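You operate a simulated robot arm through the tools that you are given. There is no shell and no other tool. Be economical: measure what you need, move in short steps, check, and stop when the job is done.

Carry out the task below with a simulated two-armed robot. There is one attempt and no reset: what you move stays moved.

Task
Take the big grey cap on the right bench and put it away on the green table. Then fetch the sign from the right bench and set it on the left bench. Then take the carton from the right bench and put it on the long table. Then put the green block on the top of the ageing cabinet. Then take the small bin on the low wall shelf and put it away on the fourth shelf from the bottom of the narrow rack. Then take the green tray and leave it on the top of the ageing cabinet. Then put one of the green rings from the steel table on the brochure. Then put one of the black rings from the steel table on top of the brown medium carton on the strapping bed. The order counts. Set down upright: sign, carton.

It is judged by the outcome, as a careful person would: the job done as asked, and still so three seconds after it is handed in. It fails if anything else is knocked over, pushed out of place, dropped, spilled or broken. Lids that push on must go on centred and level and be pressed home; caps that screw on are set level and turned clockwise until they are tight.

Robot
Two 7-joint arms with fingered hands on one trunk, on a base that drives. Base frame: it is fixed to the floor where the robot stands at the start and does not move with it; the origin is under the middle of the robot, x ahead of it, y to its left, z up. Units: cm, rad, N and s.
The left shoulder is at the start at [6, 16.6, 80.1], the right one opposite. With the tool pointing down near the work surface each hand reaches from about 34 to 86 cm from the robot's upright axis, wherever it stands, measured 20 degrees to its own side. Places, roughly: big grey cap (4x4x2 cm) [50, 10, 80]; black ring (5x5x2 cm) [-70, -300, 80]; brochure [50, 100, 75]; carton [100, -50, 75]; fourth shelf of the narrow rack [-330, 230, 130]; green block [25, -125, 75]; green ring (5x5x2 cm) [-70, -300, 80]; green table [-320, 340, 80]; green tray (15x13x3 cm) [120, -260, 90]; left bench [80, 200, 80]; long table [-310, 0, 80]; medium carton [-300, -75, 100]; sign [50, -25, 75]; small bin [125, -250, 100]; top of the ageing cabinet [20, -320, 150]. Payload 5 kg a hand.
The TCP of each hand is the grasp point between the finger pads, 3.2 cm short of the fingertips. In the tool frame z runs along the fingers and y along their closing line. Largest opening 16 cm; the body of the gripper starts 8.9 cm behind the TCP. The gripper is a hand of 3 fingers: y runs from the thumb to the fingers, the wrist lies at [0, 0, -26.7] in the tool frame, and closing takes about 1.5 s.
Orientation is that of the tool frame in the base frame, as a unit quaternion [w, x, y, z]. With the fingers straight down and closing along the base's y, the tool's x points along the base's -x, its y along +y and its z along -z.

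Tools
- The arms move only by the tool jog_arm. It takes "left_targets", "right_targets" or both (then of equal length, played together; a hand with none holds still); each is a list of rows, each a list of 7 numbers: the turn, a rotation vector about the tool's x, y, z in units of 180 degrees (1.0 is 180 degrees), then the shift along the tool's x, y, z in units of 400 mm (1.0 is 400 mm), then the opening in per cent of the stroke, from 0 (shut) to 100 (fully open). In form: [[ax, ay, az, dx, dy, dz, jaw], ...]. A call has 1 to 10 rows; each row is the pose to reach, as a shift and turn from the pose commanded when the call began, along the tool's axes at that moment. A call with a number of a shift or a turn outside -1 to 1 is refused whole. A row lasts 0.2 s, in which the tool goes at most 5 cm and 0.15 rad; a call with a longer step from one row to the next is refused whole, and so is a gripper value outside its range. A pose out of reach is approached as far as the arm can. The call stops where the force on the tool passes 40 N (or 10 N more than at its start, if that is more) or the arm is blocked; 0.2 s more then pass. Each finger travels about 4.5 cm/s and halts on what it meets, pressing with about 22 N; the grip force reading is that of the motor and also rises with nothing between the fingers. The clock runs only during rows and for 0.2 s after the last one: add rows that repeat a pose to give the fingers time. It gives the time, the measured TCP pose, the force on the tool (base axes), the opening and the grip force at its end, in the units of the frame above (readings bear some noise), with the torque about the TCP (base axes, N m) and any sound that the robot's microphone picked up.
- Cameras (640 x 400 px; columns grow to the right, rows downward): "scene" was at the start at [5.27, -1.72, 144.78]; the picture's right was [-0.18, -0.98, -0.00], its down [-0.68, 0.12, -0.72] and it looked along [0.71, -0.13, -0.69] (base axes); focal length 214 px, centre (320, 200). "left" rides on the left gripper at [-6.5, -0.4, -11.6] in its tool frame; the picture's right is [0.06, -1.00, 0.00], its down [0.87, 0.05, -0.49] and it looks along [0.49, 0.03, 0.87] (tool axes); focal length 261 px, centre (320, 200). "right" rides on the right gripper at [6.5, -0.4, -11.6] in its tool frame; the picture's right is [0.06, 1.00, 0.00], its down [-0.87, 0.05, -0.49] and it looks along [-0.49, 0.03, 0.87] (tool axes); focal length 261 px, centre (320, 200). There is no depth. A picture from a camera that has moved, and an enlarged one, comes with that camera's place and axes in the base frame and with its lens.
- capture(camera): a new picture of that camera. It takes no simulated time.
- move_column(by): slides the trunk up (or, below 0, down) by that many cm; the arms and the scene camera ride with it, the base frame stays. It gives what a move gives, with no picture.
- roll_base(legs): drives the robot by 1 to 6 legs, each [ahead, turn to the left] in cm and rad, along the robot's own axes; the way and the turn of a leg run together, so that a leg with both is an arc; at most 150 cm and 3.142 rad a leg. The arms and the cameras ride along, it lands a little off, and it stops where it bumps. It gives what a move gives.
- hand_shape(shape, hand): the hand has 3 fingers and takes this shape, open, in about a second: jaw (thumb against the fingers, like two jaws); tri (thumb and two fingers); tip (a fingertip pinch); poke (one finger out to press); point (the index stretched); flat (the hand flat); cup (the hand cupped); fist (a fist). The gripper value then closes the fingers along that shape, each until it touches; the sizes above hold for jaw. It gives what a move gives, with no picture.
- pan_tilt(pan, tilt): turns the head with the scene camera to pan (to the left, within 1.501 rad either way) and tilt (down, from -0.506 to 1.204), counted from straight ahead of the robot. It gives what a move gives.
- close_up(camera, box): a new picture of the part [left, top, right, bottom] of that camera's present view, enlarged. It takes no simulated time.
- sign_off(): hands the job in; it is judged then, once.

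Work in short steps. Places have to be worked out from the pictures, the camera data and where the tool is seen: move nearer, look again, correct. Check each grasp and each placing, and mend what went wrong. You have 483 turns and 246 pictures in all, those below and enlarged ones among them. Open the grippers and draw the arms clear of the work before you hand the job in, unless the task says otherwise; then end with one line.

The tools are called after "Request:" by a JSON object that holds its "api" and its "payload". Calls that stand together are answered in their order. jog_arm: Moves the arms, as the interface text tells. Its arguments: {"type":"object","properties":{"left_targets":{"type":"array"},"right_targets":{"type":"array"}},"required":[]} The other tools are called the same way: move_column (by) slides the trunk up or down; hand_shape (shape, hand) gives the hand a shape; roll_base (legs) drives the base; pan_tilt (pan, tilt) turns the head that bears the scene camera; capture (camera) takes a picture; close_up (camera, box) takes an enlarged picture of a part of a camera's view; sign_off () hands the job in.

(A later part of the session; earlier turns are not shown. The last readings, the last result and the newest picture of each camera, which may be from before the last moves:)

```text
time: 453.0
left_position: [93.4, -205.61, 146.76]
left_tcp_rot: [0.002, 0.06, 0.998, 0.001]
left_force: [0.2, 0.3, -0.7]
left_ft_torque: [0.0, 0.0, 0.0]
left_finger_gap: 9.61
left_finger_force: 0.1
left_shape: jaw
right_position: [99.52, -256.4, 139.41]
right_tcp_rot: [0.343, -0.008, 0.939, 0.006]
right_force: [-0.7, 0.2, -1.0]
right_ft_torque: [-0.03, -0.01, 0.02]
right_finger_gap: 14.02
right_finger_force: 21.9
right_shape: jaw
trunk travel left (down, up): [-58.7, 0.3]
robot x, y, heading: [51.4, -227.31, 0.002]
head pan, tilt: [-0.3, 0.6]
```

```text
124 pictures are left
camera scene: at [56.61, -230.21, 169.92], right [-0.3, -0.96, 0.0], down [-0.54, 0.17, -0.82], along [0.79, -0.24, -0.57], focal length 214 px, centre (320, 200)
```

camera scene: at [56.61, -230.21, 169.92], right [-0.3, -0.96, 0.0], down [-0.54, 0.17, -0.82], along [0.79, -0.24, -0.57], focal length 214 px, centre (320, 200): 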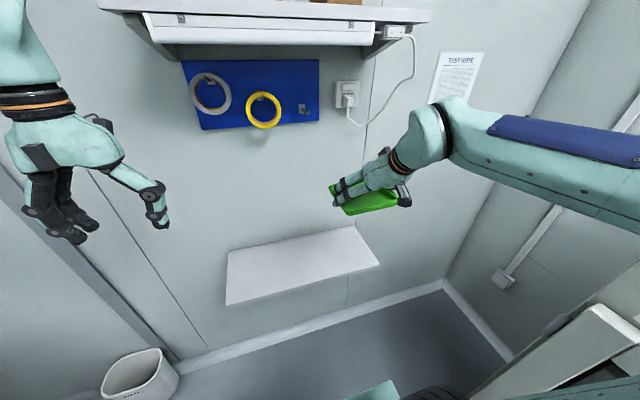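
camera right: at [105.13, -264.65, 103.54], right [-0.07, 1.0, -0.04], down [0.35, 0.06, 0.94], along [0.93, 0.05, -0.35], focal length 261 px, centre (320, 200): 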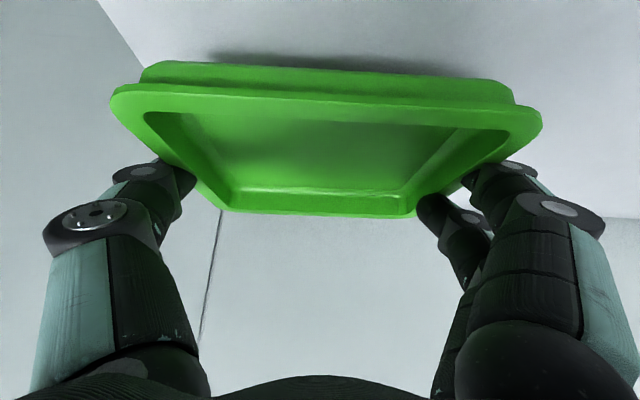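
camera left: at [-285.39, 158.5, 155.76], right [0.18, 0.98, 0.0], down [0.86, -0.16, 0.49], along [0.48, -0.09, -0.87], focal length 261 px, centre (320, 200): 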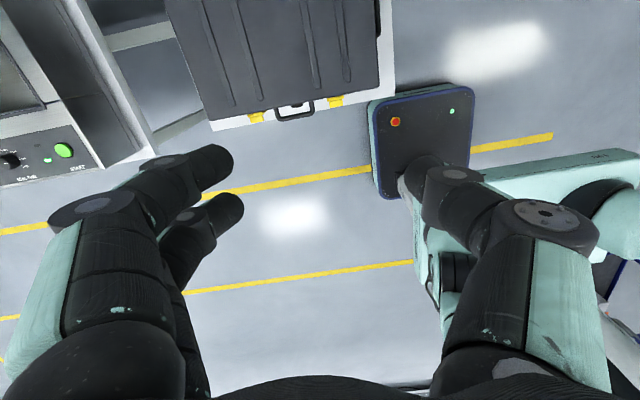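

The tray is still level. Now I'll raise the right hand to z≈158 and the left hand similarly, before turning right.

Request:
{"api": "jog_arm", "payload": {"left_targets": [[0, -0.042, 0, 0, 0, -0.06, 60], [0, -0.084, 0, 0, 0, -0.13, 60], [0, -0.126, 0, 0, 0, -0.2, 60], [0, -0.168, 0, 0, 0, -0.27, 60], [0, -0.21, 0, 0, 0, -0.34, 60], [0, -0.25, 0, 0, 0, -0.4, 60], [0, -0.27, 0, 0, 0, -0.45, 60]], "right_targets": [[0, 0, 0, -0.04, 0.03, -0.057, 80], [0, 0, 0, -0.08, 0.06, -0.114, 80], [0, 0, 0, -0.12, 0.1, -0.171, 80], [0, 0, 0, -0.16, 0.13, -0.228, 80], [0, 0, 0, -0.2, 0.16, -0.285, 80], [0, 0, 0, -0.235, 0.19, -0.342, 80], [0, 0, 0, -0.267, 0.22, -0.397, 80]]}}

Request:
{"api": "roll_base", "payload": {"legs": [[0, -1.57]]}}

Request:
{"api": "pan_tilt", "payload": {"pan": -0.1, "tilt": 0.5}}

Request:
{"api": "capture", "payload": {"camera": "scene"}}

```text
time: 454.6
left_position: [93.31, -205.6, 164.78]
left_tcp_rot: [0.414, 0.055, 0.908, -0.025]
left_force: [0.0, 0.6, -0.1]
left_ft_torque: [0.02, 0.01, -0.01]
left_finger_gap: 9.61
left_finger_force: 0.0
left_shape: jaw
right_position: [97.33, -247.5, 158.44]
right_tcp_rot: [0.342, -0.008, 0.94, 0.006]
right_force: [-0.2, 0.2, -0.3]
right_ft_torque: [-0.01, -0.01, -0.02]
right_finger_gap: 14.02
right_finger_force: 21.8
right_shape: jaw
trunk travel left (down, up): [-58.7, 0.3]
robot x, y, heading: [51.43, -227.51, -0.006]
head pan, tilt: [-0.3, 0.6]
```

```text
time: 458.9
left_position: [72.89, -269.55, 164.9]
left_tcp_rot: [0.276, 0.68, 0.604, -0.31]
left_force: [-0.7, -0.4, 0.6]
left_ft_torque: [-0.04, 0.03, 0.03]
left_finger_gap: 9.62
left_finger_force: 0.0
left_shape: jaw
right_position: [30.83, -273.8, 158.46]
right_tcp_rot: [0.246, 0.658, 0.671, -0.238]
right_force: [-0.5, 0.2, -1.3]
right_ft_torque: [-0.03, 0.01, 0.01]
right_finger_gap: 14.01
right_finger_force: 22.2
right_shape: jaw
trunk travel left (down, up): [-58.7, 0.3]
robot x, y, heading: [50.92, -227.34, -1.568]
head pan, tilt: [-0.3, 0.6]
```

```text
time: 459.6
left_position: [72.83, -269.54, 164.86]
left_tcp_rot: [0.276, 0.68, 0.604, -0.31]
left_force: [0.3, -0.3, 0.1]
left_ft_torque: [-0.01, -0.01, 0.03]
left_finger_gap: 9.59
left_finger_force: 0.1
left_shape: jaw
right_position: [30.81, -273.78, 158.43]
right_tcp_rot: [0.245, 0.658, 0.671, -0.237]
right_force: [0.0, 0.2, -0.8]
right_ft_torque: [-0.01, -0.01, 0.03]
right_finger_gap: 14.03
right_finger_force: 21.8
right_shape: jaw
trunk travel left (down, up): [-58.7, 0.3]
robot x, y, heading: [50.88, -227.29, -1.569]
head pan, tilt: [-0.099, 0.499]
```

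```text
123 pictures are left
camera scene: at [50.25, -233.65, 170.83], right [-1.0, 0.1, 0.0], down [0.05, 0.48, -0.88], along [-0.09, -0.87, -0.48], focal length 214 px, centre (320, 200)
```

scene: 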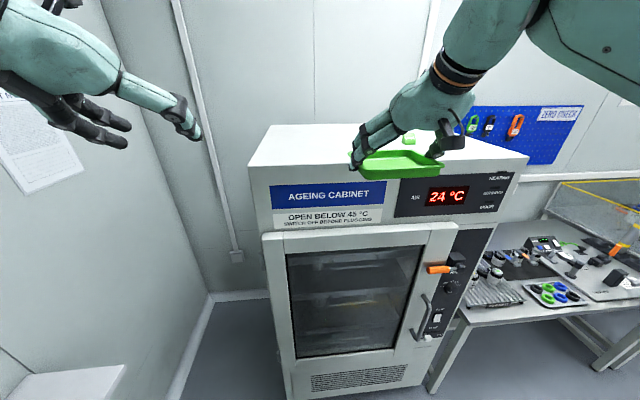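

The tray is clear of the block (at x≈12) and above the cabinet's front edge (y≈-288.5, top z≈152). I'll drive 20 cm forward and then extend the hand 5 cm.

Request:
{"api": "roll_base", "payload": {"legs": [[20, 0]]}}

Request:
{"api": "jog_arm", "payload": {"right_targets": [[0, 0, 0, -0.05, 0.02, 0.04, 80], [0, 0, 0, -0.1, 0.04, 0.08, 80], [0, 0, 0, -0.1, 0.04, 0.08, 80]]}}

Request:
{"api": "capture", "payload": {"camera": "scene"}}

Request:
{"api": "capture", "payload": {"camera": "right"}}

```text
time: 461.2
left_position: [72.86, -289.82, 164.66]
left_tcp_rot: [0.275, 0.681, 0.604, -0.309]
left_force: [-0.2, -0.9, 0.5]
left_ft_torque: [0.01, 0.0, -0.01]
left_finger_gap: 9.59
left_finger_force: 0.0
left_shape: jaw
right_position: [30.92, -293.95, 158.42]
right_tcp_rot: [0.245, 0.658, 0.671, -0.236]
right_force: [0.2, -1.5, -1.7]
right_ft_torque: [0.04, -0.01, -0.02]
right_finger_gap: 14.01
right_finger_force: 22.3
right_shape: jaw
trunk travel left (down, up): [-58.7, 0.3]
robot x, y, heading: [50.95, -247.44, -1.571]
head pan, tilt: [-0.099, 0.499]
```

```text
time: 462.0
left_position: [72.77, -289.6, 165.0]
left_tcp_rot: [0.276, 0.681, 0.604, -0.31]
left_force: [-0.7, 2.0, 0.0]
left_ft_torque: [0.01, -0.03, -0.02]
left_finger_gap: 9.6
left_finger_force: 0.0
left_shape: jaw
right_position: [32.54, -298.76, 158.61]
right_tcp_rot: [0.246, 0.658, 0.671, -0.237]
right_force: [-0.1, 0.9, 0.1]
right_ft_torque: [0.01, 0.0, 0.04]
right_finger_gap: 14.03
right_finger_force: 22.2
right_shape: jaw
trunk travel left (down, up): [-58.7, 0.3]
robot x, y, heading: [50.93, -247.25, -1.568]
head pan, tilt: [-0.099, 0.499]
```

```text
122 pictures are left
camera scene: at [50.27, -253.67, 170.84], right [-1.0, 0.1, 0.0], down [0.05, 0.48, -0.88], along [-0.09, -0.87, -0.48], focal length 214 px, centre (320, 200)
```

scene: 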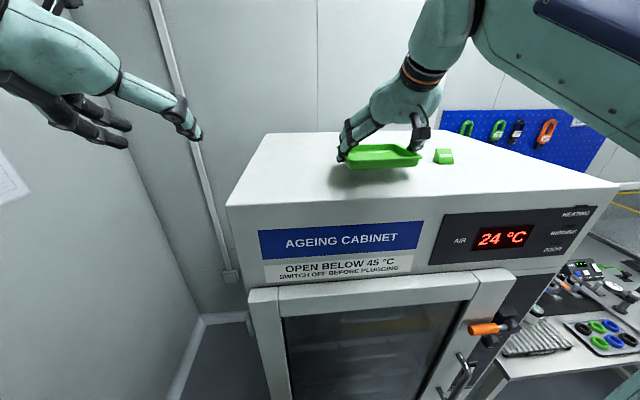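

```text
121 pictures are left
camera right: at [31.83, -286.37, 163.33], right [1.0, 0.07, -0.03], down [0.06, -0.35, 0.94], along [0.05, -0.94, -0.35], focal length 261 px, centre (320, 200)
```

right: 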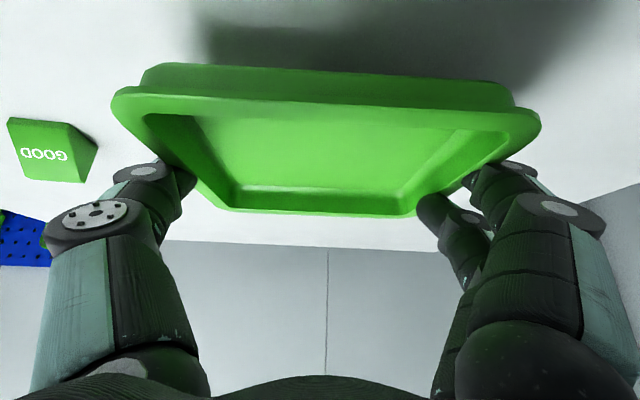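

The tray is well over the top with room to the block. I'll lower it gently to contact.

Request:
{"api": "jog_arm", "payload": {"right_targets": [[0, 0, 0, 0.013, 0.03, 0.0155, 80], [0, 0, 0, 0.0257, 0.04, 0.0306, 80], [0, 0, 0, 0.032, 0.04, 0.038, 80], [0, 0, 0, 0.0385, 0.04, 0.046, 80], [0, 0, 0, 0.045, 0.04, 0.0537, 80]]}}

Request:
{"api": "close_up", "payload": {"camera": "scene", "box": [300, 90, 492, 210]}}

```text
time: 463.2
left_position: [72.85, -289.68, 164.74]
left_tcp_rot: [0.276, 0.68, 0.604, -0.309]
left_force: [0.5, 0.4, 0.4]
left_ft_torque: [0.0, -0.01, 0.02]
left_finger_gap: 9.59
left_finger_force: 0.1
left_shape: jaw
right_position: [34.25, -298.7, 155.91]
right_tcp_rot: [0.247, 0.658, 0.67, -0.239]
right_force: [-0.1, 0.1, 4.9]
right_ft_torque: [-0.21, -0.43, 0.04]
right_finger_gap: 14.02
right_finger_force: 21.8
right_shape: jaw
trunk travel left (down, up): [-58.7, 0.3]
robot x, y, heading: [50.65, -247.59, -1.567]
head pan, tilt: [-0.099, 0.499]
```

```text
3.33 times, centred on (396, 150) of scene
camera zoom: at [50.31, -253.72, 170.85], right [-1.0, 0.1, 0.0], down [0.05, 0.48, -0.88], along [-0.09, -0.87, -0.48], focal length 715 px, centre (67, 367)
```

zoom: 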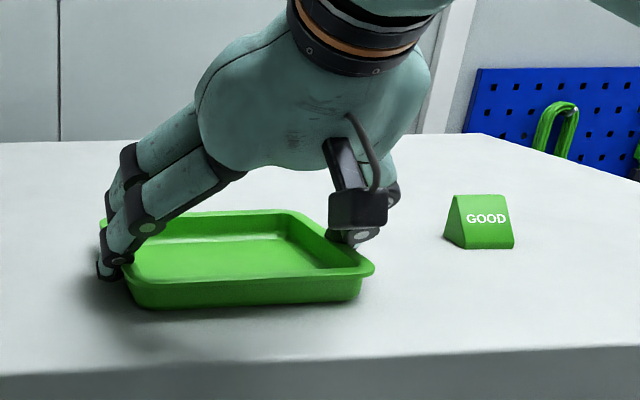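

Touching down at z≈155.9. I'll lower another 2 mm and open fully, then lift.

Request:
{"api": "jog_arm", "payload": {"right_targets": [[0, 0, 0, 0.003, 0, 0.004, 80], [0, 0, 0, 0.003, 0, 0.004, 95], [0, 0, 0, 0.003, 0, 0.004, 100], [0, 0, 0, 0.003, 0, 0.004, 100], [0, 0, 0, 0.003, 0, 0.004, 100], [0, 0, 0, 0.003, 0, 0.004, 100]]}}

Request:
{"api": "close_up", "payload": {"camera": "scene", "box": [300, 90, 492, 210]}}

```text
time: 464.6
left_position: [72.69, -289.51, 164.87]
left_tcp_rot: [0.276, 0.681, 0.604, -0.309]
left_force: [0.5, 0.5, -0.4]
left_ft_torque: [-0.02, 0.01, 0.0]
left_finger_gap: 9.64
left_finger_force: 0.1
left_shape: jaw
right_position: [33.98, -298.8, 155.85]
right_tcp_rot: [0.249, 0.658, 0.669, -0.238]
right_force: [-9.1, -0.7, 33.7]
right_ft_torque: [-0.73, -2.33, -0.42]
right_finger_gap: 15.88
right_finger_force: 0.1
right_shape: jaw
trunk travel left (down, up): [-58.7, 0.3]
robot x, y, heading: [50.81, -247.82, -1.568]
head pan, tilt: [-0.099, 0.499]
```

```text
3.33 times, centred on (396, 150) of scene
camera zoom: at [50.16, -253.57, 170.85], right [-1.0, 0.1, 0.0], down [0.05, 0.48, -0.88], along [-0.09, -0.87, -0.48], focal length 715 px, centre (67, 367)
```

zoom: 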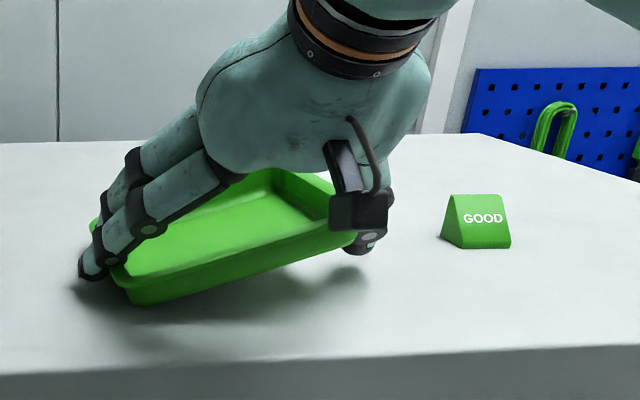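

The thumb caught under the tray's flange and tilted it while opening. I'll close partway again so the tray goes flat.

Request:
{"api": "jog_arm", "payload": {"right_targets": [[0, 0, 0, -0.002, 0, -0.003, 97], [0, 0, 0, -0.002, 0, -0.003, 94], [0, 0, 0, -0.002, 0, -0.003, 91], [0, 0, 0, -0.002, 0, -0.003, 91], [0, 0, 0, -0.002, 0, -0.003, 91]]}}

Request:
{"api": "close_up", "payload": {"camera": "scene", "box": [300, 90, 492, 210]}}

Request:
{"api": "capture", "payload": {"camera": "right"}}

```text
time: 465.8
left_position: [73.17, -289.63, 164.88]
left_tcp_rot: [0.276, 0.681, 0.604, -0.31]
left_force: [-0.4, 0.6, 0.3]
left_ft_torque: [0.03, -0.01, 0.01]
left_finger_gap: 9.58
left_finger_force: 0.1
left_shape: jaw
right_position: [34.32, -298.71, 155.73]
right_tcp_rot: [0.245, 0.659, 0.67, -0.238]
right_force: [1.8, -2.5, 20.7]
right_ft_torque: [-0.56, -1.6, -0.45]
right_finger_gap: 14.48
right_finger_force: 0.0
right_shape: jaw
trunk travel left (down, up): [-58.7, 0.3]
robot x, y, heading: [51.3, -247.65, -1.572]
head pan, tilt: [-0.099, 0.499]
```

```text
3.33 times, centred on (396, 150) of scene
camera zoom: at [50.33, -253.69, 170.83], right [-1.0, 0.1, 0.0], down [0.05, 0.48, -0.88], along [-0.09, -0.87, -0.48], focal length 715 px, centre (67, 367)
```

zoom: 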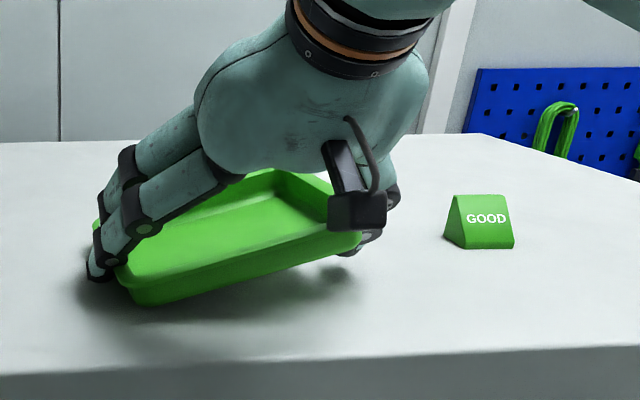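

```text
117 pictures are left
camera right: at [33.53, -286.36, 160.43], right [1.0, 0.07, -0.04], down [0.06, -0.35, 0.94], along [0.05, -0.93, -0.35], focal length 261 px, centre (320, 200)
```

right: 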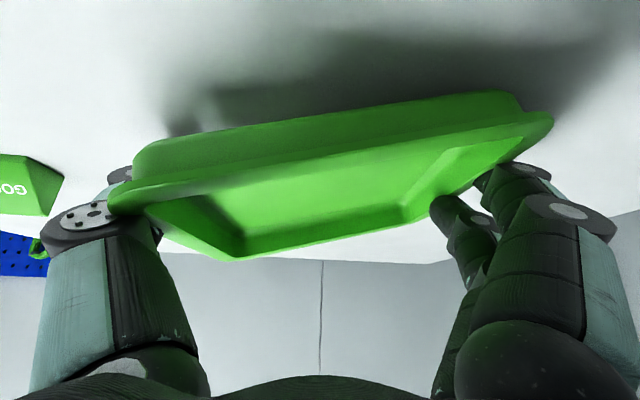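

The rim is resting on the thumb. I'll close fully again to re-seat the tray in the original grip and see whether it goes flat.

Request:
{"api": "jog_arm", "payload": {"right_targets": [[0, 0, 0, 0, 0, 0, 88], [0, 0, 0, 0, 0, 0, 84], [0, 0, 0, 0, 0, 0, 80], [0, 0, 0, 0, 0, 0, 80], [0, 0, 0, 0, 0, 0, 80]]}}

Request:
{"api": "close_up", "payload": {"camera": "scene", "box": [300, 90, 492, 210]}}

Request:
{"api": "capture", "payload": {"camera": "right"}}

```text
time: 467.0
left_position: [72.89, -289.68, 164.89]
left_tcp_rot: [0.276, 0.68, 0.604, -0.31]
left_force: [-0.1, 0.2, 0.4]
left_ft_torque: [-0.01, 0.01, 0.0]
left_finger_gap: 9.61
left_finger_force: 0.1
left_shape: jaw
right_position: [34.24, -298.76, 155.86]
right_tcp_rot: [0.245, 0.659, 0.67, -0.239]
right_force: [0.3, -1.7, 15.3]
right_ft_torque: [-0.34, -1.21, -0.06]
right_finger_gap: 13.71
right_finger_force: 22.1
right_shape: jaw
trunk travel left (down, up): [-58.7, 0.3]
robot x, y, heading: [50.99, -247.78, -1.569]
head pan, tilt: [-0.099, 0.499]
```

```text
3.33 times, centred on (396, 150) of scene
camera zoom: at [50.32, -253.71, 170.83], right [-1.0, 0.1, 0.0], down [0.05, 0.48, -0.88], along [-0.09, -0.87, -0.48], focal length 715 px, centre (67, 367)
```

zoom: 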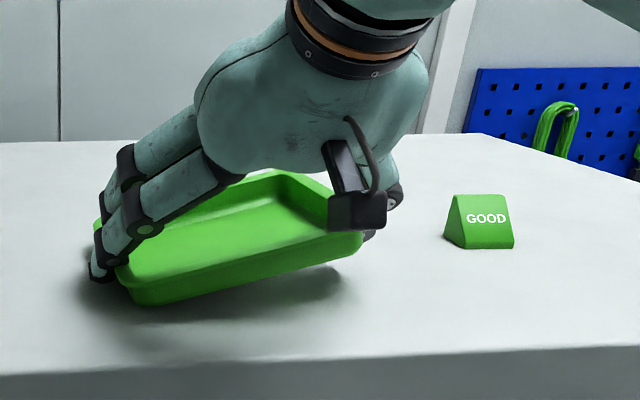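

```text
115 pictures are left
camera right: at [33.51, -286.37, 160.42], right [1.0, 0.07, -0.04], down [0.06, -0.35, 0.94], along [0.05, -0.93, -0.35], focal length 261 px, centre (320, 200)
```

right: 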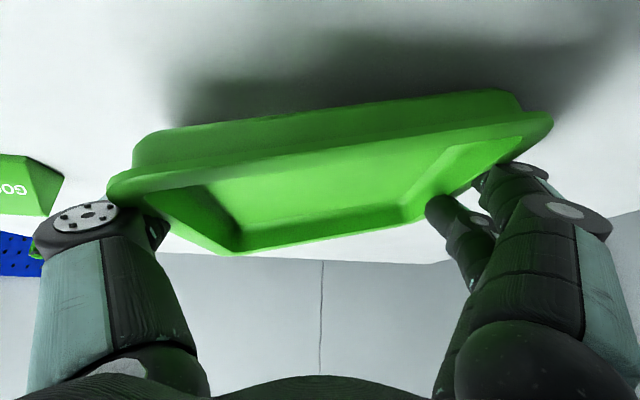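

The tray is regripped but tilted, with the thumb beneath it. I'll open fully, then roll the hand so the left fingers lift above the rim while the thumb stays low, so the thumb can slide out sideways.

Request:
{"api": "jog_arm", "payload": {"right_targets": [[0, 0, 0, -0.005, 0, -0.006, 90], [0, 0, 0, -0.005, 0, -0.006, 100], [0, 0, 0, -0.005, 0, -0.006, 100], [0, 0, 0, -0.005, 0, -0.006, 100], [-0.02, 0, 0.017, -0.013, 0, -0.016, 100], [-0.04, 0, 0.034, -0.023, 0, -0.028, 100], [-0.0638, 0, 0.0536, -0.0383, 0, -0.0456, 100], [-0.0638, 0, 0.0536, -0.0383, 0, -0.0456, 100]]}}

Request:
{"api": "close_up", "payload": {"camera": "scene", "box": [300, 90, 492, 210]}}

Request:
{"api": "capture", "payload": {"camera": "right"}}

```text
time: 468.8
left_position: [72.83, -289.62, 164.78]
left_tcp_rot: [0.275, 0.681, 0.604, -0.311]
left_force: [0.2, 0.6, 0.7]
left_ft_torque: [0.01, 0.02, -0.01]
left_finger_gap: 9.62
left_finger_force: 0.0
left_shape: jaw
right_position: [34.13, -298.83, 158.19]
right_tcp_rot: [0.33, 0.685, 0.633, -0.147]
right_force: [1.7, -0.1, -0.3]
right_ft_torque: [-0.04, 0.04, -0.02]
right_finger_gap: 15.98
right_finger_force: 0.0
right_shape: jaw
trunk travel left (down, up): [-58.7, 0.3]
robot x, y, heading: [50.99, -247.52, -1.57]
head pan, tilt: [-0.099, 0.499]
```

```text
3.33 times, centred on (396, 150) of scene
camera zoom: at [50.34, -253.79, 170.83], right [-1.0, 0.1, 0.0], down [0.05, 0.48, -0.88], along [-0.09, -0.87, -0.48], focal length 715 px, centre (67, 367)
```

zoom: 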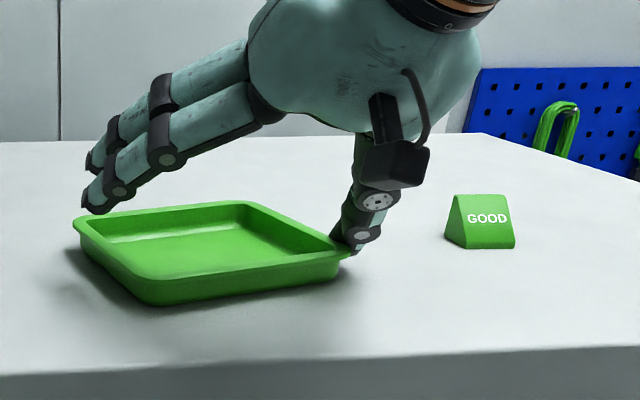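

```text
113 pictures are left
camera right: at [32.27, -286.5, 162.51], right [0.97, 0.07, 0.23], down [-0.19, -0.35, 0.92], along [0.14, -0.93, -0.33], focal length 261 px, centre (320, 200)
```

right: 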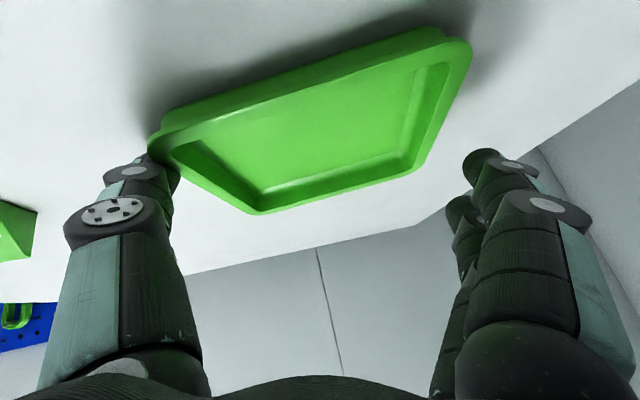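

The tray is flat on the cabinet top now and the left fingers are clear above it. I'll slide the thumb outward to the right and then lift away.

Request:
{"api": "jog_arm", "payload": {"right_targets": [[0, 0, 0, -0.004, -0.02, -0.005, 100], [0, 0, 0, -0.008, -0.04, -0.01, 100], [0, 0, 0, -0.013, -0.06, -0.015, 100], [0, 0, 0, -0.05, -0.065, -0.055, 100], [0, 0, 0, -0.1, -0.065, -0.12, 100], [0, 0, 0, -0.12, -0.05, -0.2, 100]]}}

Request:
{"api": "capture", "payload": {"camera": "scene"}}

```text
time: 470.2
left_position: [72.94, -289.47, 164.79]
left_tcp_rot: [0.275, 0.681, 0.604, -0.31]
left_force: [0.1, 0.2, 0.1]
left_ft_torque: [-0.01, 0.02, -0.02]
left_finger_gap: 9.61
left_finger_force: 0.0
left_shape: jaw
right_position: [29.75, -297.38, 166.43]
right_tcp_rot: [0.329, 0.685, 0.633, -0.148]
right_force: [-0.1, -0.1, 0.3]
right_ft_torque: [-0.04, 0.02, -0.05]
right_finger_gap: 16.0
right_finger_force: 0.1
right_shape: jaw
trunk travel left (down, up): [-58.7, 0.3]
robot x, y, heading: [51.13, -247.66, -1.567]
head pan, tilt: [-0.099, 0.499]
```

```text
112 pictures are left
camera scene: at [50.35, -253.73, 170.83], right [-1.0, 0.1, 0.0], down [0.05, 0.48, -0.88], along [-0.09, -0.87, -0.48], focal length 214 px, centre (320, 200)
```

scene: 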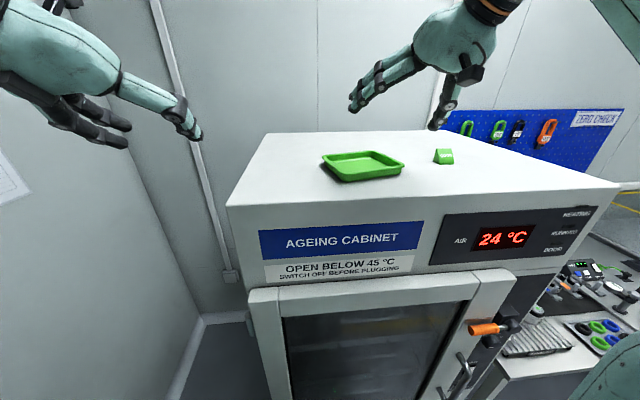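

The tray is flat on the cabinet top beside the block. Now for the rings on the steel table: I'll straighten the hand, back off, and drive around to face the steel table at x≈-55.

Request:
{"api": "jog_arm", "payload": {"right_targets": [[0.02, 0, -0.017, 0, 0, -0.02, 80], [0.04, 0, -0.034, 0, 0, -0.04, 60], [0.0638, 0, -0.0536, 0.02, 0, -0.06, 60], [0.0638, 0, -0.0536, 0.05, 0, -0.08, 60]]}}

Request:
{"api": "roll_base", "payload": {"legs": [[-26, 0], [0, -1.56], [106, 0], [0, 1.56]]}}

Request:
{"api": "pan_tilt", "payload": {"pan": -0.1, "tilt": 0.8}}

Request:
{"api": "capture", "payload": {"camera": "scene"}}

```text
time: 471.2
left_position: [72.69, -289.64, 164.8]
left_tcp_rot: [0.276, 0.681, 0.604, -0.31]
left_force: [-0.4, -0.4, -0.9]
left_ft_torque: [0.02, 0.0, 0.03]
left_finger_gap: 9.62
left_finger_force: 0.1
left_shape: jaw
right_position: [29.2, -293.75, 167.56]
right_tcp_rot: [0.246, 0.658, 0.67, -0.238]
right_force: [0.7, 0.4, 0.0]
right_ft_torque: [-0.01, 0.0, 0.01]
right_finger_gap: 9.65
right_finger_force: 0.1
right_shape: jaw
trunk travel left (down, up): [-58.7, 0.3]
robot x, y, heading: [50.63, -247.52, -1.572]
head pan, tilt: [-0.099, 0.499]
```

```text
time: 485.7
left_position: [-31.96, -266.22, 164.74]
left_tcp_rot: [0.279, 0.674, 0.612, -0.306]
left_force: [0.3, -0.3, -0.4]
left_ft_torque: [0.03, 0.0, -0.01]
left_finger_gap: 9.61
left_finger_force: 0.1
left_shape: jaw
right_position: [-75.17, -271.5, 167.52]
right_tcp_rot: [0.248, 0.651, 0.678, -0.236]
right_force: [-0.6, -0.1, 0.0]
right_ft_torque: [0.02, -0.01, -0.01]
right_finger_gap: 9.65
right_finger_force: 0.1
right_shape: jaw
trunk travel left (down, up): [-58.7, 0.3]
robot x, y, heading: [-54.57, -224.56, -1.546]
head pan, tilt: [-0.099, 0.499]
```

```text
time: 486.5
left_position: [-31.92, -266.13, 164.78]
left_tcp_rot: [0.279, 0.673, 0.613, -0.306]
left_force: [0.4, 0.4, -0.6]
left_ft_torque: [0.03, -0.02, 0.0]
left_finger_gap: 9.58
left_finger_force: 0.0
left_shape: jaw
right_position: [-75.29, -271.49, 167.52]
right_tcp_rot: [0.248, 0.651, 0.678, -0.235]
right_force: [-0.5, -0.3, -0.5]
right_ft_torque: [0.03, -0.03, 0.0]
right_finger_gap: 9.65
right_finger_force: 0.0
right_shape: jaw
trunk travel left (down, up): [-58.7, 0.3]
robot x, y, heading: [-54.69, -224.6, -1.545]
head pan, tilt: [-0.099, 0.799]
```

```text
111 pictures are left
camera scene: at [-55.21, -229.83, 168.24], right [-1.0, 0.07, 0.0], down [0.05, 0.71, -0.7], along [-0.05, -0.7, -0.72], focal length 214 px, centre (320, 200)
```

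scene: 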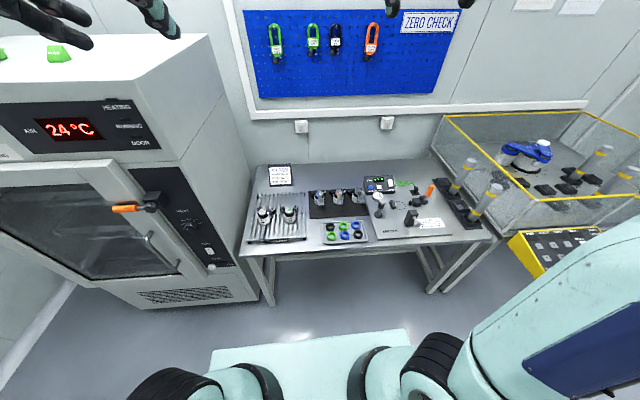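

The ring tray is at about [-72, -292] on the steel table. I'll lower the trunk, straighten the right hand and bring it over the rings.

Request:
{"api": "move_column", "payload": {"by": -24.4}}

Request:
{"api": "roll_base", "payload": {"legs": [[10, -0.025]]}}

Request:
{"api": "jog_arm", "payload": {"right_targets": [[0, 0.04, 0, 0.02, 0, 0.04, 50], [0, 0.08, 0, 0.06, 0, 0.08, 50], [0, 0.12, 0, 0.1, 0, 0.12, 50], [0, 0.16, 0, 0.14, 0, 0.17, 50], [0, 0.2, 0, 0.17, 0, 0.23, 50], [0, 0.222, 0, 0.2, 0, 0.31, 50], [0, 0.222, 0, 0.22, 0, 0.41, 50], [0, 0.222, 0, 0.24, 0, 0.51, 50]]}}

Request:
{"api": "capture", "payload": {"camera": "right"}}

```text
time: 489.0
left_position: [-31.81, -266.2, 140.48]
left_tcp_rot: [0.279, 0.674, 0.612, -0.306]
left_force: [-0.3, -0.7, 0.2]
left_ft_torque: [0.03, -0.04, 0.03]
left_finger_gap: 9.6
left_finger_force: 0.2
left_shape: jaw
right_position: [-75.3, -271.48, 143.11]
right_tcp_rot: [0.249, 0.651, 0.678, -0.235]
right_force: [-0.2, 0.3, 0.1]
right_ft_torque: [0.01, -0.01, 0.02]
right_finger_gap: 9.66
right_finger_force: 0.1
right_shape: jaw
trunk travel left (down, up): [-34.3, 24.7]
robot x, y, heading: [-54.71, -224.46, -1.543]
head pan, tilt: [-0.099, 0.799]
```

```text
time: 490.2
left_position: [-32.9, -277.22, 140.27]
left_tcp_rot: [0.275, 0.681, 0.604, -0.309]
left_force: [-0.2, -0.2, 0.0]
left_ft_torque: [0.03, 0.01, -0.02]
left_finger_gap: 9.59
left_finger_force: 0.1
left_shape: jaw
right_position: [-76.43, -281.24, 143.09]
right_tcp_rot: [0.245, 0.659, 0.67, -0.238]
right_force: [0.2, -0.9, -0.1]
right_ft_torque: [0.04, -0.01, 0.0]
right_finger_gap: 9.67
right_finger_force: 0.2
right_shape: jaw
trunk travel left (down, up): [-34.3, 24.7]
robot x, y, heading: [-54.42, -234.49, -1.571]
head pan, tilt: [-0.099, 0.799]
```

```text
time: 492.0
left_position: [-33.06, -276.99, 140.35]
left_tcp_rot: [0.276, 0.681, 0.604, -0.309]
left_force: [-1.5, 0.0, 0.1]
left_ft_torque: [0.0, -0.07, 0.05]
left_finger_gap: 9.6
left_finger_force: 0.1
left_shape: jaw
right_position: [-76.36, -287.03, 121.35]
right_tcp_rot: [0.001, 0.701, 0.713, 0.002]
right_force: [-0.1, 0.4, -0.3]
right_ft_torque: [0.0, -0.12, 0.0]
right_finger_gap: 7.97
right_finger_force: 0.0
right_shape: jaw
right hand out of reach, approached as far as the arm can: row 4, 5, 6
trunk travel left (down, up): [-34.3, 24.7]
robot x, y, heading: [-54.54, -234.42, -1.567]
head pan, tilt: [-0.099, 0.799]
```

```text
110 pictures are left
camera right: at [-76.9, -280.5, 132.91], right [1.0, 0.08, 0.01], down [0.07, -0.87, 0.49], along [0.04, -0.49, -0.87], focal length 261 px, centre (320, 200)
```

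right: 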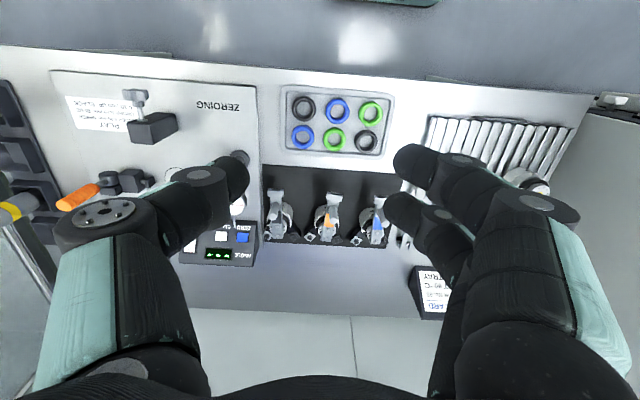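

The tray holds six rings: front row black, blue, green; back row blue, green, black. I'll go above the front green ring near [-66.4, -289.6] for a closer look.

Request:
{"api": "jog_arm", "payload": {"right_targets": [[0, 0, 0, -0.02, 0.08, 0.05, 50], [0, 0, 0, -0.04, 0.16, 0.12, 50], [0, 0, 0, -0.065, 0.25, 0.18, 45], [0, 0, 0, -0.065, 0.25, 0.3, 40], [0, 0, 0, -0.065, 0.25, 0.4, 40], [0, 0, 0, -0.065, 0.25, 0.5, 40], [0, 0, 0, -0.065, 0.25, 0.575, 40]]}}

Request:
{"api": "capture", "payload": {"camera": "right"}}

```text
time: 493.6
left_position: [-32.84, -276.94, 140.4]
left_tcp_rot: [0.276, 0.681, 0.604, -0.309]
left_force: [0.5, 0.5, -1.0]
left_ft_torque: [0.02, -0.05, 0.03]
left_finger_gap: 9.62
left_finger_force: 0.1
left_shape: jaw
right_position: [-66.04, -289.42, 98.46]
right_tcp_rot: [0.002, 0.7, 0.714, 0.002]
right_force: [-0.1, 0.1, 0.7]
right_ft_torque: [0.04, 0.0, -0.01]
right_finger_gap: 6.45
right_finger_force: 0.1
right_shape: jaw
trunk travel left (down, up): [-34.3, 24.7]
robot x, y, heading: [-54.8, -234.77, -1.567]
head pan, tilt: [-0.099, 0.799]
```

```text
109 pictures are left
camera right: at [-66.66, -282.78, 109.97], right [1.0, 0.08, 0.0], down [0.07, -0.87, 0.49], along [0.04, -0.49, -0.87], focal length 261 px, centre (320, 200)
```

right: 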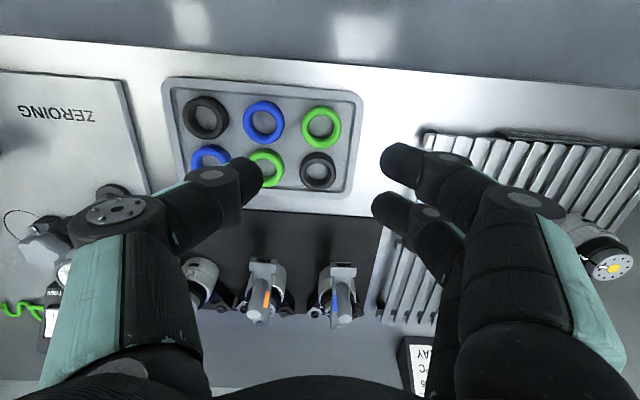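

The back-row middle green ring has gaps of about 1.9 cm on both x sides, which suits the grip. I'll move above it at [-72.4, -295.2] and look.

Request:
{"api": "jog_arm", "payload": {"right_targets": [[0, 0, 0, -0.05, -0.05, 0.0, 36], [0, 0, 0, -0.1, -0.1, 0.05, 34], [0, 0, 0, -0.145, -0.159, 0.1, 34], [0, 0, 0, -0.145, -0.159, 0.16, 34], [0, 0, 0, -0.145, -0.159, 0.16, 34]]}}

Request:
{"api": "capture", "payload": {"camera": "right"}}

```text
time: 494.8
left_position: [-32.69, -276.92, 140.36]
left_tcp_rot: [0.275, 0.681, 0.604, -0.309]
left_force: [-0.3, 0.3, -0.4]
left_ft_torque: [-0.01, 0.0, -0.02]
left_finger_gap: 9.6
left_finger_force: 0.1
left_shape: jaw
right_position: [-72.18, -295.12, 91.97]
right_tcp_rot: [0.001, 0.701, 0.713, 0.001]
right_force: [0.1, -0.1, 0.3]
right_ft_torque: [0.04, 0.01, 0.02]
right_finger_gap: 5.48
right_finger_force: 0.1
right_shape: jaw
trunk travel left (down, up): [-34.3, 24.7]
robot x, y, heading: [-54.59, -234.74, -1.573]
head pan, tilt: [-0.099, 0.799]
```

```text
108 pictures are left
camera right: at [-72.84, -288.65, 103.58], right [1.0, 0.08, 0.0], down [0.07, -0.87, 0.49], along [0.04, -0.49, -0.87], focal length 261 px, centre (320, 200)
```

right: 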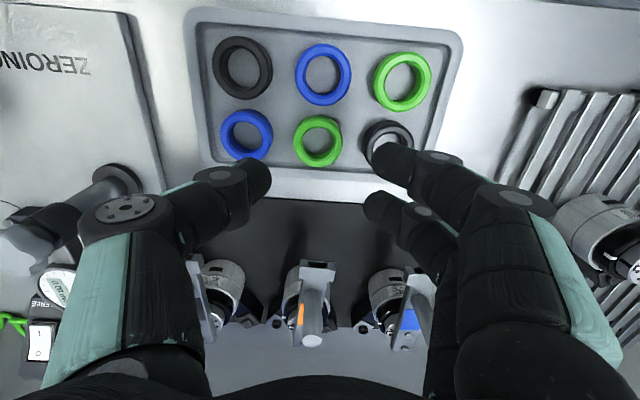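

The green ring is at [-72.5, -295.2], nearly under the hand. I'll shift 0.3 cm and lower in steps between the rings.

Request:
{"api": "jog_arm", "payload": {"right_targets": [[0, 0, 0, -0.002, -0.0075, 0.06, 34], [0, 0, 0, -0.002, -0.0075, 0.11, 34], [0, 0, 0, -0.002, -0.0075, 0.15, 34], [0, 0, 0, -0.002, -0.0075, 0.17, 34], [0, 0, 0, -0.002, -0.0075, 0.185, 34], [0, 0, 0, -0.002, -0.0075, 0.195, 34]]}}

Request:
{"api": "capture", "payload": {"camera": "right"}}

```text
time: 496.2
left_position: [-32.85, -276.94, 140.47]
left_tcp_rot: [0.275, 0.681, 0.603, -0.31]
left_force: [-0.1, 1.0, -0.2]
left_ft_torque: [0.0, 0.0, 0.0]
left_finger_gap: 9.63
left_finger_force: 0.1
left_shape: jaw
right_position: [-72.53, -295.31, 84.18]
right_tcp_rot: [0.001, 0.701, 0.713, 0.001]
right_force: [-1.0, 0.4, -0.7]
right_ft_torque: [-0.02, -0.02, -0.01]
right_finger_gap: 5.49
right_finger_force: 0.0
right_shape: jaw
trunk travel left (down, up): [-34.3, 24.7]
robot x, y, heading: [-54.43, -234.74, -1.57]
head pan, tilt: [-0.099, 0.799]
```

```text
107 pictures are left
camera right: at [-73.11, -288.77, 95.7], right [1.0, 0.08, 0.0], down [0.07, -0.87, 0.49], along [0.04, -0.49, -0.87], focal length 261 px, centre (320, 200)
```

right: 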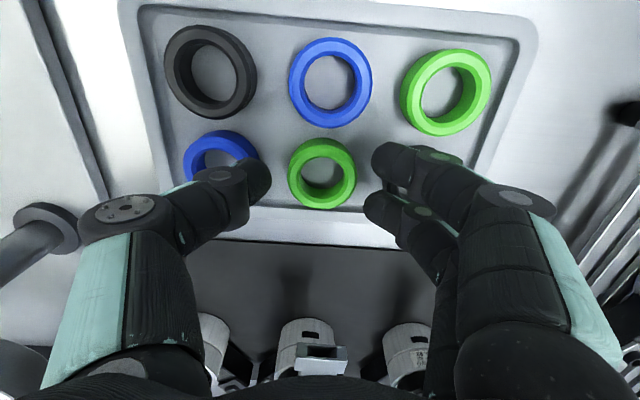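

The fingers straddle the ring. I'll go a little lower until near the tray floor.

Request:
{"api": "jog_arm", "payload": {"right_targets": [[0, 0, 0, 0, 0, 0.01, 34], [0, 0, 0, 0, 0, 0.018, 34], [0, 0, 0, 0, 0, 0.026, 34], [0, 0, 0, 0, 0, 0.034, 34]]}}

```text
time: 497.1
left_position: [-32.76, -276.86, 140.37]
left_tcp_rot: [0.275, 0.681, 0.604, -0.309]
left_force: [-0.6, 0.5, 0.1]
left_ft_torque: [0.0, -0.05, 0.03]
left_finger_gap: 9.61
left_finger_force: 0.1
left_shape: jaw
right_position: [-72.65, -295.45, 83.63]
right_tcp_rot: [0.006, 0.702, 0.712, -0.003]
right_force: [-1.0, 4.6, 23.2]
right_ft_torque: [0.16, 1.0, -0.19]
right_finger_gap: 5.57
right_finger_force: 0.1
right_shape: jaw
trunk travel left (down, up): [-34.3, 24.7]
robot x, y, heading: [-54.7, -234.65, -1.577]
head pan, tilt: [-0.099, 0.799]
stopped in row 4 (right hand): the force on the tool passed its limit (the readings are from after the stop); the commanded pose is now the measured one
```

Contact with the tray floor at TCP z≈83.6. I'll raise 3 mm and close on the ring.

Request:
{"api": "jog_arm", "payload": {"right_targets": [[0, 0, 0, 0, 0, -0.008, 34], [0, 0, 0, 0, 0, -0.008, 25], [0, 0, 0, 0, 0, -0.008, 15], [0, 0, 0, 0, 0, -0.008, 12], [0, 0, 0, 0, 0, -0.008, 12], [0, 0, 0, 0, 0, -0.008, 12]]}}

Request:
{"api": "capture", "payload": {"camera": "right"}}

```text
time: 498.5
left_position: [-32.79, -276.91, 140.32]
left_tcp_rot: [0.276, 0.681, 0.604, -0.309]
left_force: [-0.2, 0.4, 1.1]
left_ft_torque: [0.03, 0.0, -0.01]
left_finger_gap: 9.59
left_finger_force: 0.0
left_shape: jaw
right_position: [-72.6, -295.48, 83.62]
right_tcp_rot: [0.003, 0.701, 0.713, 0.0]
right_force: [0.4, -0.4, -1.1]
right_ft_torque: [0.0, 0.03, 0.01]
right_finger_gap: 2.1
right_finger_force: 22.3
right_shape: jaw
trunk travel left (down, up): [-34.3, 24.7]
robot x, y, heading: [-54.68, -234.57, -1.575]
head pan, tilt: [-0.099, 0.799]
```

```text
106 pictures are left
camera right: at [-73.12, -288.87, 95.17], right [1.0, 0.08, 0.0], down [0.07, -0.86, 0.5], along [0.04, -0.5, -0.87], focal length 261 px, centre (320, 200)
```

right: 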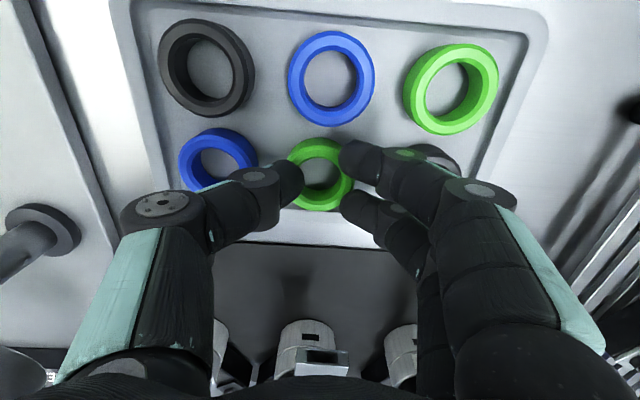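

Request:
{"api": "close_up", "payload": {"camera": "right", "box": [240, 110, 440, 235]}}

```text
3.20 times, centred on (340, 172) of right
camera zoom: at [-73.12, -288.87, 95.17], right [1.0, 0.08, 0.0], down [0.07, -0.86, 0.5], along [0.04, -0.5, -0.87], focal length 834 px, centre (256, 288)
```

zoom: 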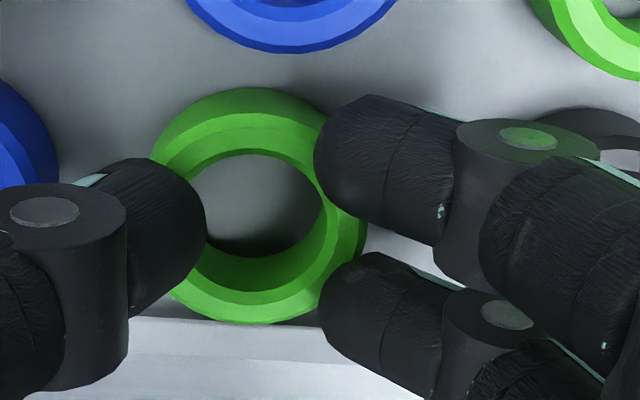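

It looks like the thumb may lie partly over the ring. I'll lift a few centimetres and see whether the ring comes along.

Request:
{"api": "jog_arm", "payload": {"right_targets": [[0, 0, 0, 0, 0, -0.02, 10], [0, 0, 0, 0, 0, -0.05, 10], [0, 0, 0, 0, 0, -0.09, 10]]}}

Request:
{"api": "capture", "payload": {"camera": "right"}}

```text
time: 499.3
left_position: [-32.83, -276.92, 140.32]
left_tcp_rot: [0.275, 0.682, 0.603, -0.31]
left_force: [0.5, 0.4, 0.6]
left_ft_torque: [0.0, -0.02, -0.01]
left_finger_gap: 9.61
left_finger_force: 0.1
left_shape: jaw
right_position: [-72.63, -295.4, 87.18]
right_tcp_rot: [0.003, 0.701, 0.713, 0.0]
right_force: [0.6, 0.8, -0.9]
right_ft_torque: [0.0, 0.0, -0.03]
right_finger_gap: 1.92
right_finger_force: 21.9
right_shape: jaw
trunk travel left (down, up): [-34.3, 24.7]
robot x, y, heading: [-54.44, -234.5, -1.569]
head pan, tilt: [-0.099, 0.799]
```

```text
104 pictures are left
camera right: at [-73.16, -288.81, 98.78], right [1.0, 0.08, 0.0], down [0.07, -0.86, 0.5], along [0.04, -0.5, -0.87], focal length 261 px, centre (320, 200)
```

right: 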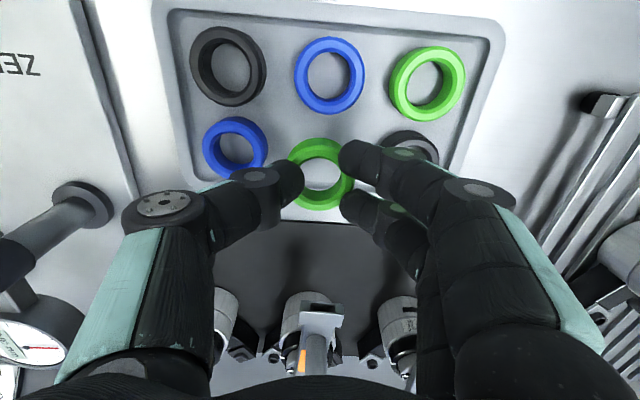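

The green ring is in the grip. I'll lift it higher, back off, and drive around to the middle bench where the brochure lies.

Request:
{"api": "jog_arm", "payload": {"right_targets": [[0, 0, 0, 0, 0, -0.1, 10], [0, 0, 0, 0, 0, -0.2, 10], [0, 0, 0, 0.03, 0, -0.3, 10], [0, 0, 0, 0.07, 0, -0.4, 10], [0, 0, 0, 0.12, 0, -0.48, 10], [0, 0, 0, 0.2, 0, -0.48, 10], [0, 0, 0, 0.28, 0, -0.48, 10]]}}

Request:
{"api": "roll_base", "payload": {"legs": [[-15, 0], [0, -1.57], [70, 0], [0, -1.735], [150, 0], [150, 0]]}}

Request:
{"api": "capture", "payload": {"camera": "right"}}

```text
time: 500.9
left_position: [-32.82, -277.0, 140.35]
left_tcp_rot: [0.275, 0.682, 0.603, -0.31]
left_force: [0.6, 0.1, 0.4]
left_ft_torque: [0.01, -0.01, -0.02]
left_finger_gap: 9.56
left_finger_force: 0.0
left_shape: jaw
right_position: [-72.88, -284.01, 106.42]
right_tcp_rot: [0.006, 0.701, 0.713, -0.002]
right_force: [0.7, 0.3, 0.3]
right_ft_torque: [-0.01, -0.03, 0.02]
right_finger_gap: 1.9
right_finger_force: 21.8
right_shape: jaw
trunk travel left (down, up): [-34.3, 24.7]
robot x, y, heading: [-54.54, -234.49, -1.571]
head pan, tilt: [-0.099, 0.799]
```

```text
time: 527.8
left_position: [-94.4, 122.28, 140.31]
left_tcp_rot: [0.33, -0.55, 0.726, 0.25]
left_force: [-0.9, 0.3, 0.6]
left_ft_torque: [-0.03, 0.04, -0.04]
left_finger_gap: 9.61
left_finger_force: 0.1
left_shape: jaw
right_position: [-53.74, 123.09, 106.37]
right_tcp_rot: [0.001, -0.658, 0.753, 0.004]
right_force: [0.3, 0.5, -0.2]
right_ft_torque: [0.01, 0.0, 0.0]
right_finger_gap: 1.87
right_finger_force: 21.9
right_shape: jaw
trunk travel left (down, up): [-34.3, 24.7]
robot x, y, heading: [-79.14, 77.22, 1.419]
head pan, tilt: [-0.099, 0.799]
```

```text
103 pictures are left
camera right: at [-54.15, 116.59, 117.87], right [-1.0, 0.07, 0.0], down [0.06, 0.86, 0.5], along [0.03, 0.5, -0.87], focal length 261 px, centre (320, 200)
```

right: 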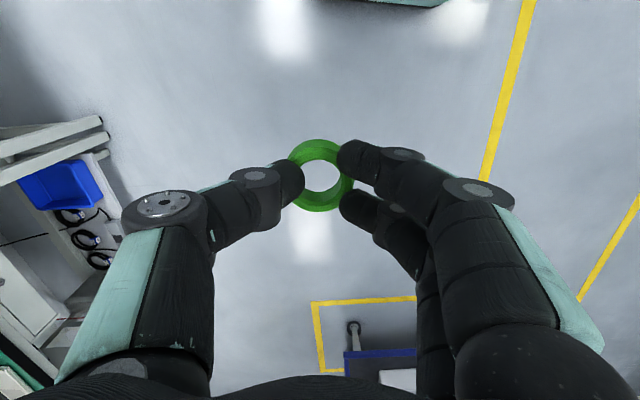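

The ring is secure. I'll go 28 cm further, turn to face the benches, advance, and look for the brochure.

Request:
{"api": "roll_base", "payload": {"legs": [[28, 0], [0, -1.42], [50, 0]]}}

Request:
{"api": "pan_tilt", "payload": {"pan": -0.1, "tilt": 0.7}}

Request:
{"api": "capture", "payload": {"camera": "scene"}}

```text
time: 535.8
left_position: [17.41, 125.76, 140.29]
left_tcp_rot: [0.412, 0.059, 0.909, -0.026]
left_force: [0.4, 0.1, 0.0]
left_ft_torque: [0.03, 0.02, -0.01]
left_finger_gap: 9.59
left_finger_force: 0.0
left_shape: jaw
right_position: [24.21, 85.64, 106.45]
right_tcp_rot: [0.003, -0.005, 1.0, 0.003]
right_force: [0.8, -0.3, -0.3]
right_ft_torque: [-0.01, 0.04, 0.02]
right_finger_gap: 1.84
right_finger_force: 21.9
right_shape: jaw
trunk travel left (down, up): [-34.3, 24.7]
robot x, y, heading: [-24.9, 104.37, -0.009]
head pan, tilt: [-0.099, 0.799]
```

```text
time: 536.5
left_position: [17.31, 125.8, 140.4]
left_tcp_rot: [0.413, 0.059, 0.909, -0.027]
left_force: [0.2, 0.1, -0.7]
left_ft_torque: [-0.03, 0.01, 0.02]
left_finger_gap: 9.58
left_finger_force: 0.0
left_shape: jaw
right_position: [24.06, 85.7, 106.42]
right_tcp_rot: [0.004, -0.004, 1.0, 0.002]
right_force: [0.3, 0.7, -0.6]
right_ft_torque: [0.0, 0.01, -0.01]
right_finger_gap: 1.84
right_finger_force: 21.9
right_shape: jaw
trunk travel left (down, up): [-34.3, 24.7]
robot x, y, heading: [-25.3, 105.0, -0.008]
head pan, tilt: [-0.099, 0.7]
```

```text
102 pictures are left
camera scene: at [-19.5, 103.34, 144.66], right [-0.11, -0.99, 0.0], down [-0.64, 0.07, -0.76], along [0.76, -0.08, -0.64], focal length 214 px, centre (320, 200)
```

scene: 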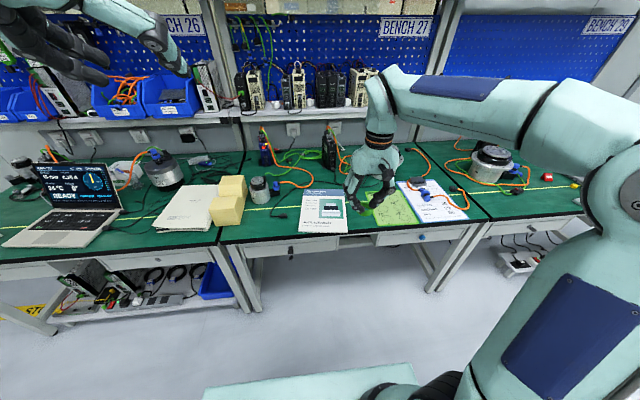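

The brochure spans roughly x 43–70, y 86–106. I'll drive 24 cm forward and move the ring over its middle.

Request:
{"api": "roll_base", "payload": {"legs": [[24, 0.008]]}}

Request:
{"api": "jog_arm", "payload": {"right_targets": [[0, 0, 0, -0.05, 0.07, 0.03, 10], [0, 0, 0, -0.1, 0.14, 0.06, 10], [0, 0, 0, -0.15, 0.21, 0.1, 10], [0, 0, 0, -0.15, 0.23, 0.2, 10], [0, 0, 0, -0.15, 0.23, 0.3, 10], [0, 0, 0, -0.15, 0.23, 0.36, 10]]}}

Request:
{"api": "capture", "payload": {"camera": "right"}}

```text
time: 538.2
left_position: [41.51, 125.84, 140.27]
left_tcp_rot: [0.413, 0.056, 0.909, -0.025]
left_force: [0.3, -0.4, 0.2]
left_ft_torque: [0.0, 0.02, -0.03]
left_finger_gap: 9.61
left_finger_force: 0.1
left_shape: jaw
right_position: [48.49, 85.82, 106.28]
right_tcp_rot: [0.004, -0.008, 1.0, 0.003]
right_force: [-0.3, 0.1, 1.2]
right_ft_torque: [0.0, 0.03, 0.0]
right_finger_gap: 1.85
right_finger_force: 21.6
right_shape: jaw
trunk travel left (down, up): [-34.3, 24.7]
robot x, y, heading: [-0.9, 104.36, 0.001]
head pan, tilt: [-0.099, 0.7]
```

```text
time: 539.6
left_position: [41.44, 125.99, 140.33]
left_tcp_rot: [0.413, 0.056, 0.909, -0.024]
left_force: [-0.4, 0.8, 0.0]
left_ft_torque: [0.02, 0.02, 0.0]
left_finger_gap: 9.6
left_finger_force: 0.0
left_shape: jaw
right_position: [54.44, 95.32, 92.15]
right_tcp_rot: [0.003, -0.007, 1.0, 0.003]
right_force: [0.5, 0.4, -0.4]
right_ft_torque: [-0.02, 0.01, 0.0]
right_finger_gap: 1.83
right_finger_force: 22.0
right_shape: jaw
trunk travel left (down, up): [-34.3, 24.7]
robot x, y, heading: [-1.21, 104.32, -0.007]
head pan, tilt: [-0.099, 0.7]
```

```text
101 pictures are left
camera right: at [47.75, 94.78, 103.58], right [-0.08, 1.0, 0.0], down [0.86, 0.06, 0.5], along [0.5, 0.04, -0.87], focal length 261 px, centre (320, 200)
```

right: 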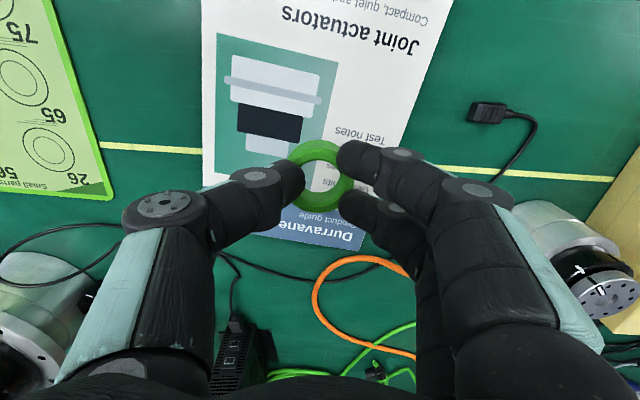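

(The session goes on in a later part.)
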